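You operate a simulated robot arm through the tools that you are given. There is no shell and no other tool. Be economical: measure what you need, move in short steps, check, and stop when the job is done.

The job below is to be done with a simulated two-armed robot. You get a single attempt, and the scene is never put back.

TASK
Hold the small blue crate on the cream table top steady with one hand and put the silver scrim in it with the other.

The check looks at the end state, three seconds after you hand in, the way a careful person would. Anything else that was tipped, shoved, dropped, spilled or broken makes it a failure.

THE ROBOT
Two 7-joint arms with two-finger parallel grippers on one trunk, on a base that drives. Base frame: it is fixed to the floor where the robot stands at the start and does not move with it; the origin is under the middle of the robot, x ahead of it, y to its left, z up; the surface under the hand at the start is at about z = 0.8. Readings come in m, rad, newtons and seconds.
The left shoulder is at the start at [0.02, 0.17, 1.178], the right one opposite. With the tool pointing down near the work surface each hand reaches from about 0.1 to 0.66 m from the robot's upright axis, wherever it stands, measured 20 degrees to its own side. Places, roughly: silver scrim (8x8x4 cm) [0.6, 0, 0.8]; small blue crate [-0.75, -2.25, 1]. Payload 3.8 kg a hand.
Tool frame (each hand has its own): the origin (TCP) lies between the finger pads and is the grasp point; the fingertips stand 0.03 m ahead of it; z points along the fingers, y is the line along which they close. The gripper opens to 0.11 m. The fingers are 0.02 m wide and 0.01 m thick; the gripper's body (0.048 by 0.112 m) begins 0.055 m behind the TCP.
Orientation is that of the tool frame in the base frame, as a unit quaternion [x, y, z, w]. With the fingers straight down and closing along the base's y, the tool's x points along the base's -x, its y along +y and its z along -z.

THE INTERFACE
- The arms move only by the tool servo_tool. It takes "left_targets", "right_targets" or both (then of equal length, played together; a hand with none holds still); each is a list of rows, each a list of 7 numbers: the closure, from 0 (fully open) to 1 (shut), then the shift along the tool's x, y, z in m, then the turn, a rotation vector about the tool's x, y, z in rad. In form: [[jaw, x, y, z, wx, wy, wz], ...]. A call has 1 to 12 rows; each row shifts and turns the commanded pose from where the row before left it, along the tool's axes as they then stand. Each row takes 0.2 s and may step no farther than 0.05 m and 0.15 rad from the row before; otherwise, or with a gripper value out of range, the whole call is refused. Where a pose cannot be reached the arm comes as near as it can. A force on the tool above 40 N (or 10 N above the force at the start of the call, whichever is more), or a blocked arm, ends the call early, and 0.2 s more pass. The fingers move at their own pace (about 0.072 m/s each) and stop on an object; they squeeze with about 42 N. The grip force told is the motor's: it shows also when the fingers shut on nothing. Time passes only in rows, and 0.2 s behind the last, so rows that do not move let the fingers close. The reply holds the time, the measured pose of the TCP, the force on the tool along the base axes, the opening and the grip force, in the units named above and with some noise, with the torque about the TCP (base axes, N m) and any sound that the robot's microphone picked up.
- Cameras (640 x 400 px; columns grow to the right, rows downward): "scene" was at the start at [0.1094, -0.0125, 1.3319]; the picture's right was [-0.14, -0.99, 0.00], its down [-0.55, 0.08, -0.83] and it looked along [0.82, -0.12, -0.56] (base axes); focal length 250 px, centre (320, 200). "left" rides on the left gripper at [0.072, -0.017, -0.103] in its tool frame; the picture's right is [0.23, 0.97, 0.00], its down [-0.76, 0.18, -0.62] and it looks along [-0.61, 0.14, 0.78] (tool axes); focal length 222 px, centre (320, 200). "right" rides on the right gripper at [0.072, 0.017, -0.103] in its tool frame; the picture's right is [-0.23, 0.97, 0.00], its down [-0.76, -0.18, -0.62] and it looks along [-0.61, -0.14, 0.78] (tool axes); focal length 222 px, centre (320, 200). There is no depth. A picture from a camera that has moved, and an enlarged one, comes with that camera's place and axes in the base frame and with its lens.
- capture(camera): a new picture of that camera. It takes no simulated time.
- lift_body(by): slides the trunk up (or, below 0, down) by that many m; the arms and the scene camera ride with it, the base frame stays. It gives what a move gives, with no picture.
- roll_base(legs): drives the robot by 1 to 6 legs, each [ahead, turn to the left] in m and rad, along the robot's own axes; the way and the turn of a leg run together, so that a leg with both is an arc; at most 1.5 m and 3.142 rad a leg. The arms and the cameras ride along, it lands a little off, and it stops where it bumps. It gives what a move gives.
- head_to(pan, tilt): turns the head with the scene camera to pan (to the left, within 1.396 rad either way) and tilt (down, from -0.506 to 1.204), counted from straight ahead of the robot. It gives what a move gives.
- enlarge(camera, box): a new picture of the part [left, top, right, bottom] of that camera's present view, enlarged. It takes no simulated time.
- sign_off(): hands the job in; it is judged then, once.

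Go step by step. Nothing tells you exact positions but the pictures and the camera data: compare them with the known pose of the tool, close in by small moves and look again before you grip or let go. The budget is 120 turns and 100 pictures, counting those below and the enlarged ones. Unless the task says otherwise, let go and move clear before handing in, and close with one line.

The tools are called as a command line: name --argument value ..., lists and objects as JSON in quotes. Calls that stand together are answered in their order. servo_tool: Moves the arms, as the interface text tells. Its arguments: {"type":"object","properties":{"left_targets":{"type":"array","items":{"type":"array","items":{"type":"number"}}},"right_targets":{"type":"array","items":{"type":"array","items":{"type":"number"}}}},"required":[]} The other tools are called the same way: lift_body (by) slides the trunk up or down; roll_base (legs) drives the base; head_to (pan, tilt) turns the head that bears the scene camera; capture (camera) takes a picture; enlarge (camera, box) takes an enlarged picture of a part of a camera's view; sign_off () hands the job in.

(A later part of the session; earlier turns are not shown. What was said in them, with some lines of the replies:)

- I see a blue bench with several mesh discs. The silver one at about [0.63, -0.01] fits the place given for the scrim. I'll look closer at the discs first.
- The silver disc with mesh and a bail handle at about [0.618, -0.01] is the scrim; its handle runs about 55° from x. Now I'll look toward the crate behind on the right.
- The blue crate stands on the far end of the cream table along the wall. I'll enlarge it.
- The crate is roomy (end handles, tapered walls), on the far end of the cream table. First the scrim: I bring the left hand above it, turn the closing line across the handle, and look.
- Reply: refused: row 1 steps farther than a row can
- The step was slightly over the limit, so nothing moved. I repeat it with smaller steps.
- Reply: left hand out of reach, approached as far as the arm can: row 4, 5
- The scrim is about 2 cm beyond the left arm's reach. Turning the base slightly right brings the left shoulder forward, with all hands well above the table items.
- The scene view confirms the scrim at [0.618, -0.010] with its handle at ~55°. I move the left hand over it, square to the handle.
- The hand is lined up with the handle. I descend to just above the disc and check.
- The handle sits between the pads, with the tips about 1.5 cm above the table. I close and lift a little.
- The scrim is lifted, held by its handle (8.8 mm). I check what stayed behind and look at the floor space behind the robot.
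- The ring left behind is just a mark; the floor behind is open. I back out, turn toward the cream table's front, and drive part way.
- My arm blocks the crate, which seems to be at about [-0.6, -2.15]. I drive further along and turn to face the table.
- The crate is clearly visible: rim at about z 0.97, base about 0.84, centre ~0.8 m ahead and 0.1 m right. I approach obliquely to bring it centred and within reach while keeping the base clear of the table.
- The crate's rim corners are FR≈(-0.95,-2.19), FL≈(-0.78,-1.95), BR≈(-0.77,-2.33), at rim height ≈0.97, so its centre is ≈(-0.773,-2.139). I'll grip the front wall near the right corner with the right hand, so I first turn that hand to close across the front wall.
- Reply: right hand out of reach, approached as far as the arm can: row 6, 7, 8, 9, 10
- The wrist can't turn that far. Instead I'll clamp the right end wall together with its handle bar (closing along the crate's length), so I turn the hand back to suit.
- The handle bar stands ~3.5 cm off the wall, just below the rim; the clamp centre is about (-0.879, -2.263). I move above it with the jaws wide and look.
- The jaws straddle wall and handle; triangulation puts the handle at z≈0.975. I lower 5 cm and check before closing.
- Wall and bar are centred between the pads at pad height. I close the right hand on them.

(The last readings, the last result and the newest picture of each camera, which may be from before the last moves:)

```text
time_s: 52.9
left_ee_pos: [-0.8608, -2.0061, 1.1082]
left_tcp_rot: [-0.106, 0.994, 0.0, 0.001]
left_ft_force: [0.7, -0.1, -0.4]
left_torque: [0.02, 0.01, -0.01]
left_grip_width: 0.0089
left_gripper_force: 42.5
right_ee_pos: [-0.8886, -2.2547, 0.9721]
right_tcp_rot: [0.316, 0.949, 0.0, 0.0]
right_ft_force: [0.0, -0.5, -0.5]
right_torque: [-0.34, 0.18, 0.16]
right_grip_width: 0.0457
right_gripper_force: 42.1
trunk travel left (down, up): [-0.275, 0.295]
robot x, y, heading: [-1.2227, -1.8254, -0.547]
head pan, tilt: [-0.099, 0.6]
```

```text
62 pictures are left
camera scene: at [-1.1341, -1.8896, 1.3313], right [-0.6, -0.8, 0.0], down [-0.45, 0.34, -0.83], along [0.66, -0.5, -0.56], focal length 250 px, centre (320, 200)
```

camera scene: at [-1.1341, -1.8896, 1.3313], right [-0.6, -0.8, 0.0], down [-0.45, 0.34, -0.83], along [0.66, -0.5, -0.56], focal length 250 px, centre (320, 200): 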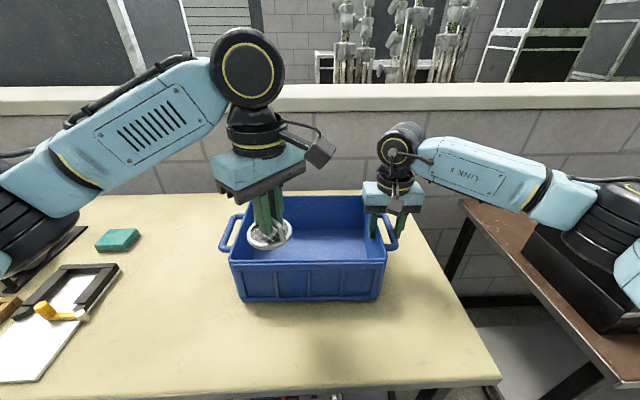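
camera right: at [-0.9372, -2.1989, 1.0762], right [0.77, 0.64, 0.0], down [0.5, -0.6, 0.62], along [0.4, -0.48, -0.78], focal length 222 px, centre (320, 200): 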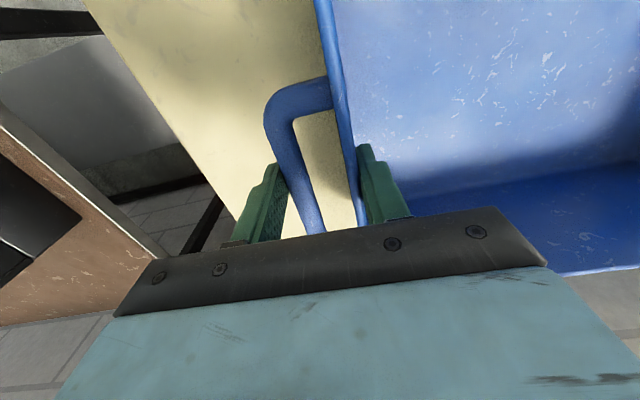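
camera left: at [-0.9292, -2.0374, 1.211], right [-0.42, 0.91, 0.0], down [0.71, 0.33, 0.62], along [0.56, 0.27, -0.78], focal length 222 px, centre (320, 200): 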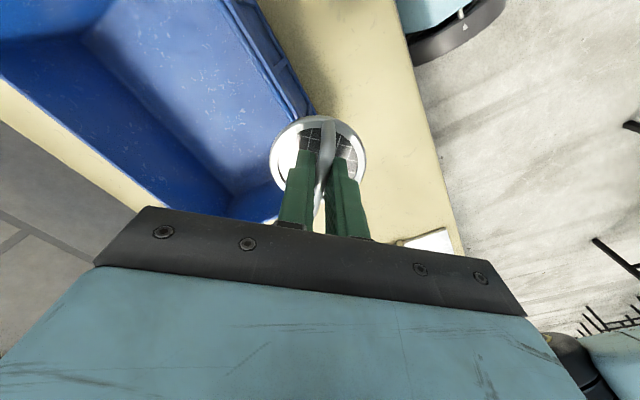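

The crate is clamped (46 mm wide, no net force). Now I turn the left hand to line up with the crate and carry the scrim over its middle.

servo_tool --left_targets '[[1, 0, 0, 0, 0, 0, 0.143], [1, 0, 0, 0, 0, 0, 0.143], [1, 0, 0, 0, 0, 0, 0.143], [1, 0, 0, 0, 0, 0, 0.143], [1, 0, 0, 0, 0, 0, 0.143], [1, 0, 0, 0, 0, 0, 0.143], [1, -0.033, -0.0087, 0, 0, 0, 0], [1, -0.033, -0.0087, 0, 0, 0, 0], [1, -0.033, -0.0087, 0, 0, 0, 0], [1, -0.033, -0.0087, 0, 0, 0, 0], [1, 0, 0, 0, 0, 0, 0]]'

capture --camera "left"

capture --camera "scene"

```text
time_s: 55.3
left_ee_pos: [-0.7767, -2.1143, 1.1063]
left_tcp_rot: [0.319, 0.948, 0.001, 0.0]
left_ft_force: [-0.3, 0.5, -1.2]
left_torque: [0.01, 0.0, 0.03]
left_grip_width: 0.0088
left_gripper_force: 41.9
right_ee_pos: [-0.8902, -2.2552, 0.9724]
right_tcp_rot: [0.317, 0.948, 0.0, 0.0]
right_ft_force: [0.9, 0.2, 0.1]
right_torque: [-0.23, 0.55, -0.12]
right_grip_width: 0.0459
right_gripper_force: 42.4
trunk travel left (down, up): [-0.275, 0.295]
robot x, y, heading: [-1.2233, -1.8257, -0.548]
head pan, tilt: [-0.099, 0.6]
```

```text
61 pictures are left
camera left: at [-0.8457, -2.0839, 1.2097], right [0.41, 0.91, 0.0], down [0.71, -0.32, 0.62], along [0.57, -0.25, -0.78], focal length 222 px, centre (320, 200)
```

left: 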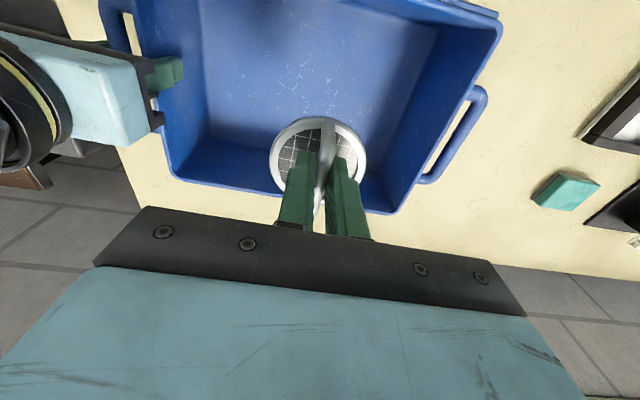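

```text
60 pictures are left
camera scene: at [-1.1339, -1.8896, 1.3313], right [-0.6, -0.8, 0.0], down [-0.45, 0.34, -0.82], along [0.66, -0.5, -0.57], focal length 250 px, centre (320, 200)
```

scene: 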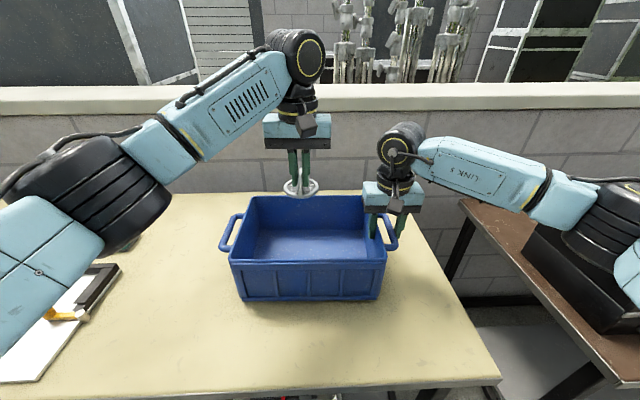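

The scrim is centred over the crate. I lower it in, staying above the floor, then look.

servo_tool --left_targets '[[1, 0, 0, 0.035, 0, 0, 0], [1, 0, 0, 0.035, 0, 0, 0], [1, 0, 0, 0.035, 0, 0, 0], [1, 0, 0, 0.035, 0, 0, 0], [1, 0, 0, 0.03, 0, 0, 0], [1, 0, 0, 0, 0, 0, 0]]'

capture --camera "left"

enlarge --camera "scene" --box '[210, 150, 430, 310]'

```text
time_s: 56.7
left_ee_pos: [-0.7768, -2.1146, 0.9364]
left_tcp_rot: [0.318, 0.948, 0.0, 0.001]
left_ft_force: [0.0, -0.3, -1.1]
left_torque: [0.0, -0.01, -0.04]
left_grip_width: 0.0088
left_gripper_force: 41.8
right_ee_pos: [-0.8891, -2.2566, 0.9728]
right_tcp_rot: [0.317, 0.949, -0.001, 0.0]
right_ft_force: [-0.5, -0.2, 0.6]
right_torque: [-0.27, 0.2, 0.12]
right_grip_width: 0.0454
right_gripper_force: 41.8
trunk travel left (down, up): [-0.275, 0.295]
robot x, y, heading: [-1.2209, -1.8222, -0.548]
head pan, tilt: [-0.099, 0.6]
```

```text
59 pictures are left
camera left: at [-0.8453, -2.0841, 1.04], right [0.41, 0.91, 0.0], down [0.71, -0.32, 0.62], along [0.57, -0.25, -0.78], focal length 222 px, centre (320, 200)
```

left: 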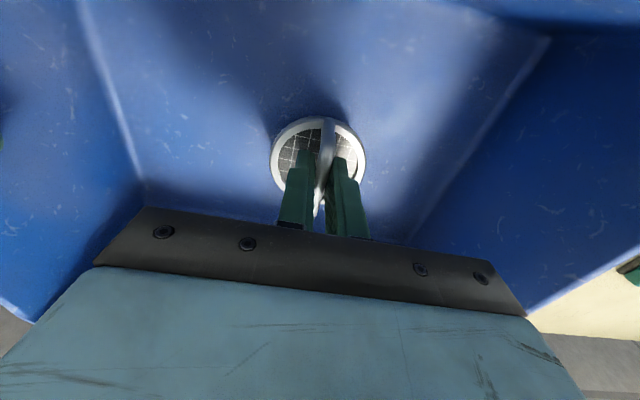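

```text
2.50 times, centred on (320, 230) of scene
camera zoom: at [-1.134, -1.8897, 1.3313], right [-0.6, -0.8, 0.0], down [-0.45, 0.34, -0.82], along [0.66, -0.5, -0.57], focal length 624 px, centre (320, 125)
```

zoom: 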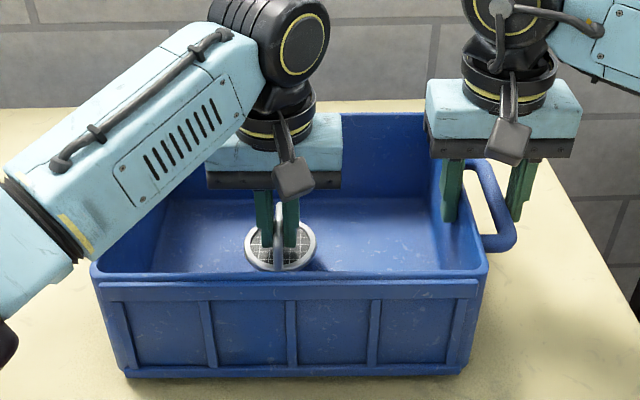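

The scrim hangs inside the crate, still a few centimetres off the floor. I lower gently in small steps.

servo_tool --left_targets '[[1, 0, 0, 0.008, 0, 0, 0], [1, 0, 0, 0.008, 0, 0, 0], [1, 0, 0, 0, 0, 0, 0]]'

capture --camera "left"

capture --camera "scene"

```text
time_s: 57.5
left_ee_pos: [-0.7765, -2.1147, 0.9217]
left_tcp_rot: [0.318, 0.948, 0.0, -0.001]
left_ft_force: [0.3, 0.7, -0.2]
left_torque: [0.0, -0.04, -0.01]
left_grip_width: 0.0086
left_gripper_force: 42.6
right_ee_pos: [-0.8887, -2.2558, 0.9722]
right_tcp_rot: [0.316, 0.949, 0.0, 0.0]
right_ft_force: [-0.3, 0.3, 0.7]
right_torque: [-0.29, 0.22, 0.16]
right_grip_width: 0.0455
right_gripper_force: 41.7
trunk travel left (down, up): [-0.275, 0.295]
robot x, y, heading: [-1.2227, -1.8234, -0.549]
head pan, tilt: [-0.099, 0.6]
```

```text
57 pictures are left
camera left: at [-0.8447, -2.0835, 1.0249], right [0.41, 0.91, 0.0], down [0.71, -0.32, 0.62], along [0.57, -0.25, -0.78], focal length 222 px, centre (320, 200)
```

left: 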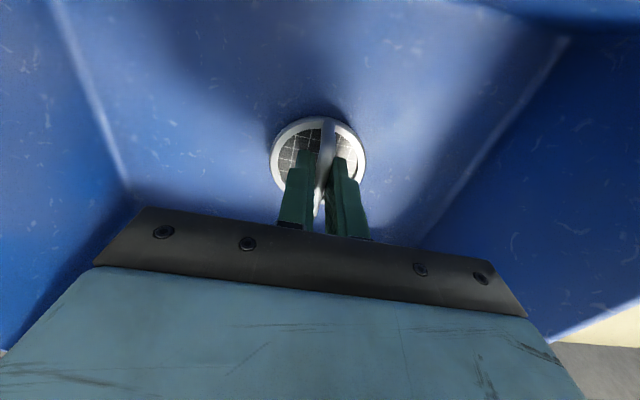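

```text
56 pictures are left
camera scene: at [-1.134, -1.8897, 1.3313], right [-0.6, -0.8, 0.0], down [-0.45, 0.34, -0.82], along [0.66, -0.5, -0.57], focal length 250 px, centre (320, 200)
```

scene: 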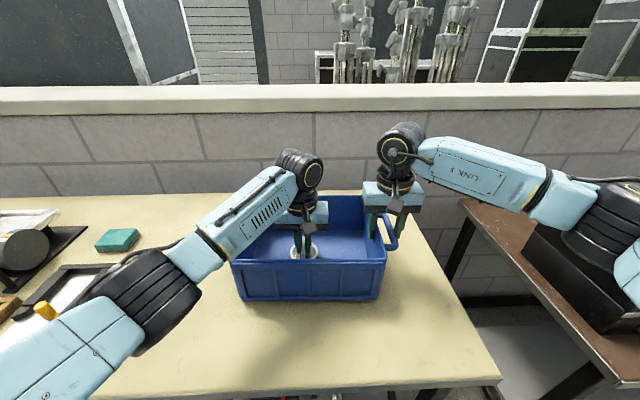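

No contact yet and the arm is clear of the rim. I go down a few more millimetres watching the force.

servo_tool --left_targets '[[1, 0, 0, 0.005, 0, 0, 0], [1, 0, 0, 0, 0, 0, 0]]'

servo_tool --left_targets '[[1, 0, 0, 0.004, 0, 0, 0], [1, 0, 0, 0, 0, 0, 0]]'

enlarge --camera "scene" --box '[180, 190, 330, 300]'

enlarge --camera "left" --box '[230, 90, 410, 240]'

```text
time_s: 58.1
left_ee_pos: [-0.7755, -2.1133, 0.9176]
left_tcp_rot: [0.319, 0.948, 0.0, 0.0]
left_ft_force: [-0.3, 1.1, -0.3]
left_torque: [0.02, -0.01, 0.01]
left_grip_width: 0.009
left_gripper_force: 41.7
right_ee_pos: [-0.8889, -2.2552, 0.9714]
right_tcp_rot: [0.316, 0.949, 0.0, 0.0]
right_ft_force: [-1.0, 0.2, -0.4]
right_torque: [-0.26, 0.22, 0.14]
right_grip_width: 0.0454
right_gripper_force: 41.7
trunk travel left (down, up): [-0.275, 0.295]
robot x, y, heading: [-1.2266, -1.8224, -0.556]
head pan, tilt: [-0.099, 0.6]
```

```text
time_s: 58.7
left_ee_pos: [-0.7761, -2.1134, 0.9124]
left_tcp_rot: [0.317, 0.948, 0.0, 0.0]
left_ft_force: [-0.4, -0.3, -0.8]
left_torque: [-0.03, 0.02, -0.02]
left_grip_width: 0.0087
left_gripper_force: 41.9
right_ee_pos: [-0.888, -2.256, 0.9719]
right_tcp_rot: [0.316, 0.949, 0.0, 0.0]
right_ft_force: [-0.4, 0.6, 0.0]
right_torque: [-0.26, 0.24, 0.09]
right_grip_width: 0.0459
right_gripper_force: 41.8
trunk travel left (down, up): [-0.275, 0.295]
robot x, y, heading: [-1.2213, -1.8237, -0.552]
head pan, tilt: [-0.099, 0.6]
```

```text
3.64 times, centred on (255, 245) of scene
camera zoom: at [-1.134, -1.8898, 1.3313], right [-0.6, -0.8, 0.0], down [-0.45, 0.34, -0.82], along [0.66, -0.5, -0.57], focal length 907 px, centre (556, 36)
```

zoom: 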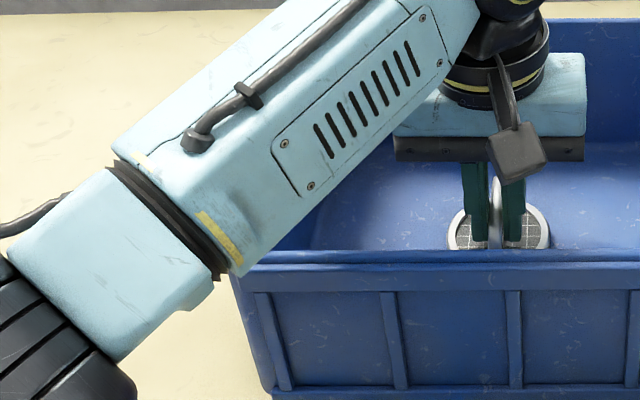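

```text
2.67 times, centred on (320, 165) of left
camera zoom: at [-0.8449, -2.0832, 1.0159], right [0.41, 0.91, 0.0], down [0.71, -0.32, 0.62], along [0.57, -0.25, -0.78], focal length 592 px, centre (320, 293)
```

zoom: 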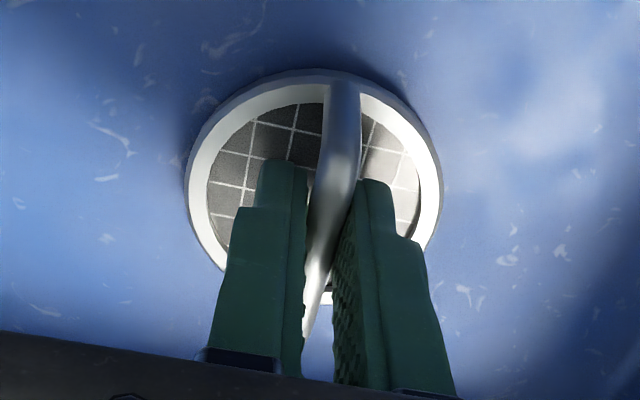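

The scrim is nearly on the floor. I take two more small steps.

servo_tool --left_targets '[[1, 0, 0, 0.004, 0, 0, 0], [1, 0, 0, 0, 0, 0, 0]]'

servo_tool --left_targets '[[1, 0, 0, 0.003, 0, 0, 0], [1, 0, 0, 0, 0, 0, 0]]'

enlarge --camera "left" --box '[230, 90, 410, 240]'

```text
time_s: 59.3
left_ee_pos: [-0.7756, -2.1128, 0.9095]
left_tcp_rot: [0.318, 0.948, -0.001, 0.0]
left_ft_force: [-0.1, -1.0, -1.2]
left_torque: [-0.01, 0.03, 0.02]
left_grip_width: 0.0089
left_gripper_force: 41.8
right_ee_pos: [-0.8888, -2.255, 0.9723]
right_tcp_rot: [0.317, 0.948, 0.001, 0.0]
right_ft_force: [-0.6, -1.0, 0.1]
right_torque: [-0.23, 0.26, 0.14]
right_grip_width: 0.0453
right_gripper_force: 42.3
trunk travel left (down, up): [-0.275, 0.295]
robot x, y, heading: [-1.2191, -1.8255, -0.548]
head pan, tilt: [-0.099, 0.6]
```

```text
time_s: 59.9
left_ee_pos: [-0.7769, -2.1126, 0.9073]
left_tcp_rot: [0.318, 0.948, 0.0, 0.0]
left_ft_force: [0.1, 1.3, 12.7]
left_torque: [0.22, 0.23, -0.04]
left_grip_width: 0.0089
left_gripper_force: 42.3
right_ee_pos: [-0.8898, -2.2556, 0.9714]
right_tcp_rot: [0.317, 0.948, -0.001, 0.001]
right_ft_force: [1.4, -1.9, -1.8]
right_torque: [-0.07, 0.27, -0.17]
right_grip_width: 0.0456
right_gripper_force: 41.8
trunk travel left (down, up): [-0.275, 0.295]
robot x, y, heading: [-1.222, -1.8268, -0.551]
head pan, tilt: [-0.099, 0.6]
```

```text
2.67 times, centred on (320, 165) of left
camera zoom: at [-0.8456, -2.0828, 1.0105], right [0.41, 0.91, 0.0], down [0.71, -0.32, 0.62], along [0.57, -0.25, -0.78], focal length 592 px, centre (320, 293)
```

zoom: 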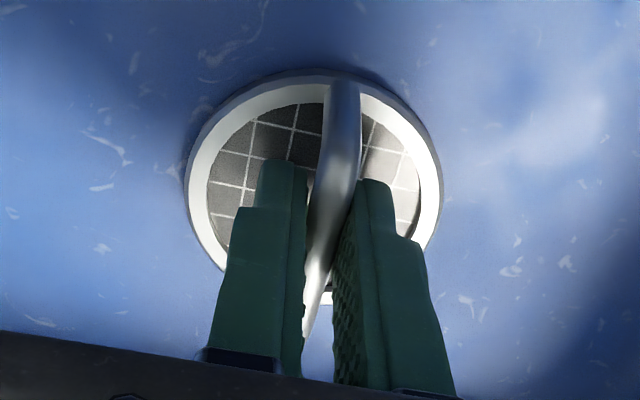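

A 12.7 N upward force shows the scrim rests on the crate floor. I release with a partial opening and rise straight up.

servo_tool --left_targets '[[0.95, 0, 0, -0.001, 0, 0, 0], [0.8, 0, 0, 0, 0, 0, 0], [0.6, 0, 0, 0, 0, 0, 0], [0.6, 0, 0, 0, 0, 0, 0], [0.6, 0, 0, -0.02, 0, 0, 0], [0.6, 0, 0, -0.03, 0, 0, 0], [0.6, 0, 0, -0.04, 0, 0, 0], [0.6, 0, 0, -0.04, 0, 0, 0], [0.6, 0, 0, -0.04, 0, 0, 0]]'

capture --camera "left"

capture --camera "scene"

```text
time_s: 61.9
left_ee_pos: [-0.776, -2.1128, 1.0759]
left_tcp_rot: [0.317, 0.948, 0.001, 0.0]
left_ft_force: [0.9, -0.2, 0.4]
left_torque: [-0.01, -0.02, -0.02]
left_grip_width: 0.0439
left_gripper_force: 0.1
right_ee_pos: [-0.89, -2.256, 0.9732]
right_tcp_rot: [0.317, 0.948, 0.001, 0.001]
right_ft_force: [-0.8, 0.0, -0.9]
right_torque: [-0.21, 0.02, 0.07]
right_grip_width: 0.0456
right_gripper_force: 42.4
trunk travel left (down, up): [-0.275, 0.295]
robot x, y, heading: [-1.2256, -1.8327, -0.549]
head pan, tilt: [-0.099, 0.6]
```

```text
52 pictures are left
camera left: at [-0.8451, -2.0832, 1.1789], right [0.41, 0.91, 0.0], down [0.71, -0.32, 0.62], along [0.57, -0.25, -0.78], focal length 222 px, centre (320, 200)
```

left: 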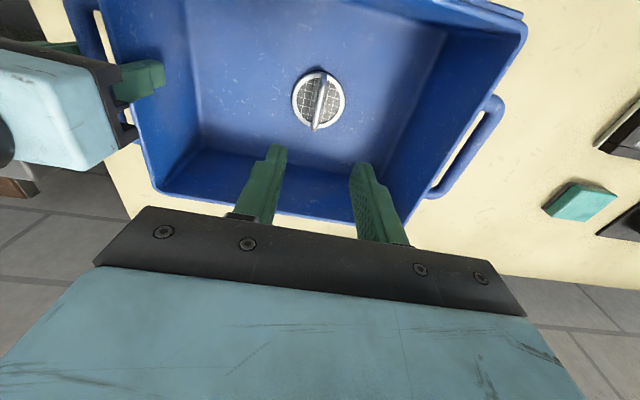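

```text
51 pictures are left
camera scene: at [-1.1343, -1.8897, 1.3313], right [-0.6, -0.8, 0.0], down [-0.45, 0.34, -0.83], along [0.66, -0.5, -0.56], focal length 250 px, centre (320, 200)
```

scene: 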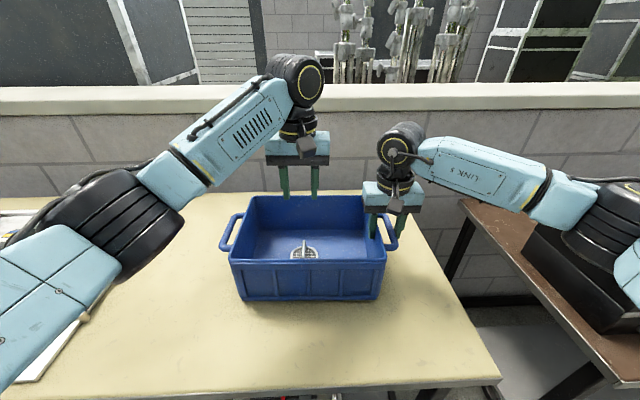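

The scrim lies flat and upright in the crate. Now I open the right hand, lift it straight up, and pull the left hand back.

servo_tool --right_targets '[[0.6, 0, 0, 0, 0, 0, 0], [0.3, 0, 0, 0, 0, 0, 0], [0.1, 0, 0, 0, 0, 0, 0], [0.1, 0, 0, 0, 0, 0, 0], [0.1, 0, 0, -0.02, 0, 0, 0], [0.1, 0, 0, -0.03, 0, 0, 0], [0.1, 0, 0, -0.04, 0, 0, 0], [0.1, 0, 0, -0.04, 0, 0, 0]]' --left_targets '[[0.6, 0, 0, -0.02, 0, 0, 0], [0.6, 0, 0, -0.02, 0, 0, 0], [0.6, 0, 0, 0, 0, 0, 0], [0.6, 0, 0, 0, 0, 0, 0], [0.6, 0, 0, 0, 0, 0, 0], [0.6, 0, 0, 0, 0, 0, 0], [0.6, 0, 0, 0, 0, 0, 0], [0.6, 0, 0, 0, 0, 0, 0]]'

capture --camera "scene"

```text
time_s: 63.7
left_ee_pos: [-0.7766, -2.1139, 1.1163]
left_tcp_rot: [0.318, 0.948, 0.0, 0.0]
left_ft_force: [-0.6, 0.3, -0.5]
left_torque: [-0.01, -0.01, -0.01]
left_grip_width: 0.0442
left_gripper_force: 0.1
right_ee_pos: [-0.891, -2.2556, 1.1037]
right_tcp_rot: [0.316, 0.949, 0.0, 0.0]
right_ft_force: [0.1, 0.4, -0.3]
right_torque: [0.04, 0.03, 0.0]
right_grip_width: 0.099
right_gripper_force: 0.0
trunk travel left (down, up): [-0.275, 0.295]
robot x, y, heading: [-1.2231, -1.8257, -0.55]
head pan, tilt: [-0.099, 0.6]
```

```text
50 pictures are left
camera scene: at [-1.1342, -1.8892, 1.3313], right [-0.6, -0.8, 0.0], down [-0.45, 0.34, -0.83], along [0.66, -0.5, -0.56], focal length 250 px, centre (320, 200)
```

scene: 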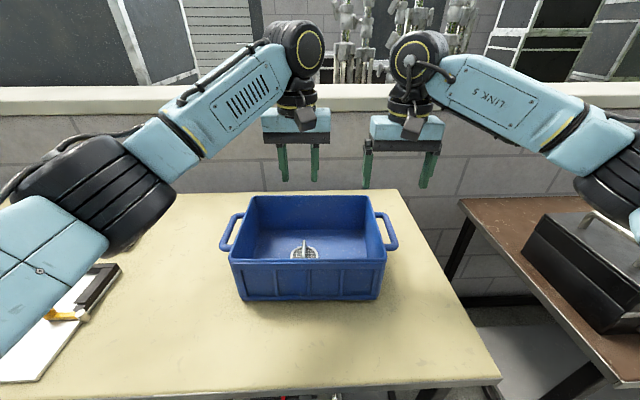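

Both hands are clear and the crate hasn't moved. I back off a little and check the rest of the table.

roll_base --legs '[[-0.3, 0]]'

head_to --pan 0.2 --tilt 0.6

capture --camera "scene"

```text
time_s: 65.8
left_ee_pos: [-1.0314, -1.9552, 1.1163]
left_tcp_rot: [0.317, 0.948, 0.0, 0.0]
left_ft_force: [-0.5, 0.4, 0.3]
left_torque: [0.03, -0.02, -0.01]
left_grip_width: 0.0442
left_gripper_force: 0.1
right_ee_pos: [-1.1465, -2.0971, 1.104]
right_tcp_rot: [0.314, 0.949, -0.001, 0.001]
right_ft_force: [-0.4, -0.2, 0.3]
right_torque: [-0.06, -0.02, 0.03]
right_grip_width: 0.0993
right_gripper_force: 0.1
trunk travel left (down, up): [-0.275, 0.295]
robot x, y, heading: [-1.4785, -1.6673, -0.548]
head pan, tilt: [-0.099, 0.6]
```

```text
time_s: 66.6
left_ee_pos: [-1.0309, -1.9546, 1.1155]
left_tcp_rot: [0.317, 0.949, 0.0, 0.0]
left_ft_force: [-1.2, 0.0, 0.4]
left_torque: [0.0, 0.01, 0.02]
left_grip_width: 0.0442
left_gripper_force: 0.1
right_ee_pos: [-1.1455, -2.0979, 1.1043]
right_tcp_rot: [0.315, 0.949, 0.0, 0.0]
right_ft_force: [0.0, 0.3, 0.2]
right_torque: [-0.02, 0.0, 0.02]
right_grip_width: 0.0989
right_gripper_force: 0.0
trunk travel left (down, up): [-0.275, 0.295]
robot x, y, heading: [-1.4786, -1.6711, -0.541]
head pan, tilt: [0.201, 0.6]
```

```text
49 pictures are left
camera scene: at [-1.3781, -1.7098, 1.3313], right [-0.34, -0.94, 0.0], down [-0.53, 0.19, -0.83], along [0.78, -0.28, -0.56], focal length 250 px, centre (320, 200)
```

scene: 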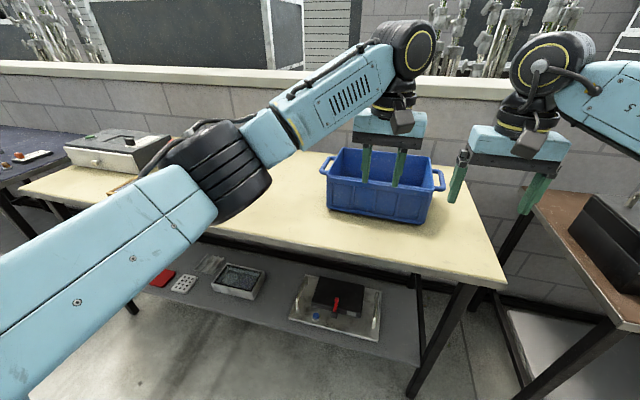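

The left elbow hides the other items. I back off further and look again.

roll_base --legs '[[-0.4, 0], [0, -0.5]]'

head_to --pan 0.9 --tilt 0.35

capture --camera "scene"

```text
time_s: 70.5
left_ee_pos: [-1.5591, -1.9304, 1.1152]
left_tcp_rot: [0.54, 0.842, 0.001, 0.0]
left_ft_force: [-0.3, 0.9, -0.3]
left_torque: [0.01, -0.03, 0.0]
left_grip_width: 0.0437
left_gripper_force: 0.2
right_ee_pos: [-1.7284, -2.0005, 1.1046]
right_tcp_rot: [0.538, 0.843, 0.0, 0.001]
right_ft_force: [0.1, -0.1, -0.4]
right_torque: [-0.03, 0.0, 0.01]
right_grip_width: 0.0989
right_gripper_force: 0.1
trunk travel left (down, up): [-0.275, 0.295]
robot x, y, heading: [-1.8175, -1.4625, -1.045]
head pan, tilt: [0.201, 0.6]
```

```text
time_s: 71.5
left_ee_pos: [-1.5598, -1.9301, 1.1154]
left_tcp_rot: [0.539, 0.842, 0.0, 0.0]
left_ft_force: [-0.2, -0.2, 0.2]
left_torque: [-0.02, 0.0, -0.02]
left_grip_width: 0.0441
left_gripper_force: 0.2
right_ee_pos: [-1.7278, -2.0008, 1.1043]
right_tcp_rot: [0.538, 0.843, 0.0, 0.001]
right_ft_force: [-0.5, 0.1, 0.4]
right_torque: [-0.03, 0.02, -0.02]
right_grip_width: 0.0989
right_gripper_force: 0.0
trunk travel left (down, up): [-0.275, 0.295]
robot x, y, heading: [-1.8164, -1.4638, -1.043]
head pan, tilt: [0.901, 0.351]
```

```text
48 pictures are left
camera scene: at [-1.7136, -1.4958, 1.354], right [-0.14, -0.99, 0.0], down [-0.34, 0.05, -0.94], along [0.93, -0.13, -0.34], focal length 250 px, centre (320, 200)
```

scene: 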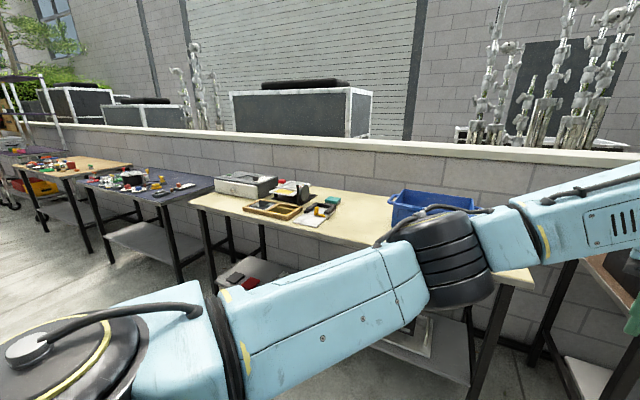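

enlarge --camera "scene" --box '[190, 150, 430, 270]'

```text
2.67 times, centred on (310, 210) of scene
camera zoom: at [-1.7136, -1.4958, 1.354], right [-0.14, -0.99, 0.0], down [-0.34, 0.05, -0.94], along [0.93, -0.13, -0.34], focal length 665 px, centre (347, 173)
```

zoom: 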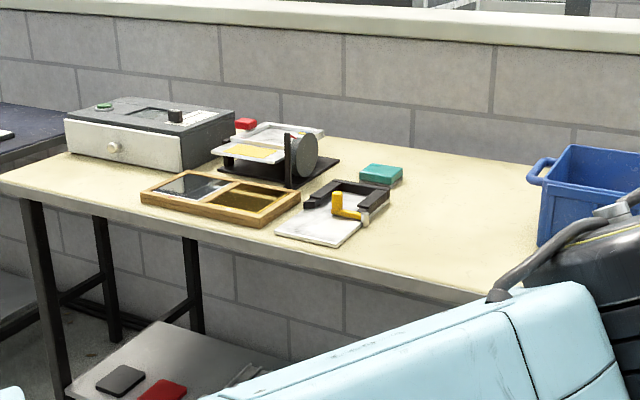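

Everything else on the table stands as it did before, and the scrim is in the crate with both hands clear. I'm handing in.

sign_off

```text
The job is handed in.
```

I held the blue crate steady with the right hand and set the silver scrim upright on its floor with the left. Both hands are open and clear, and I saw nothing else on the cream table disturbed.
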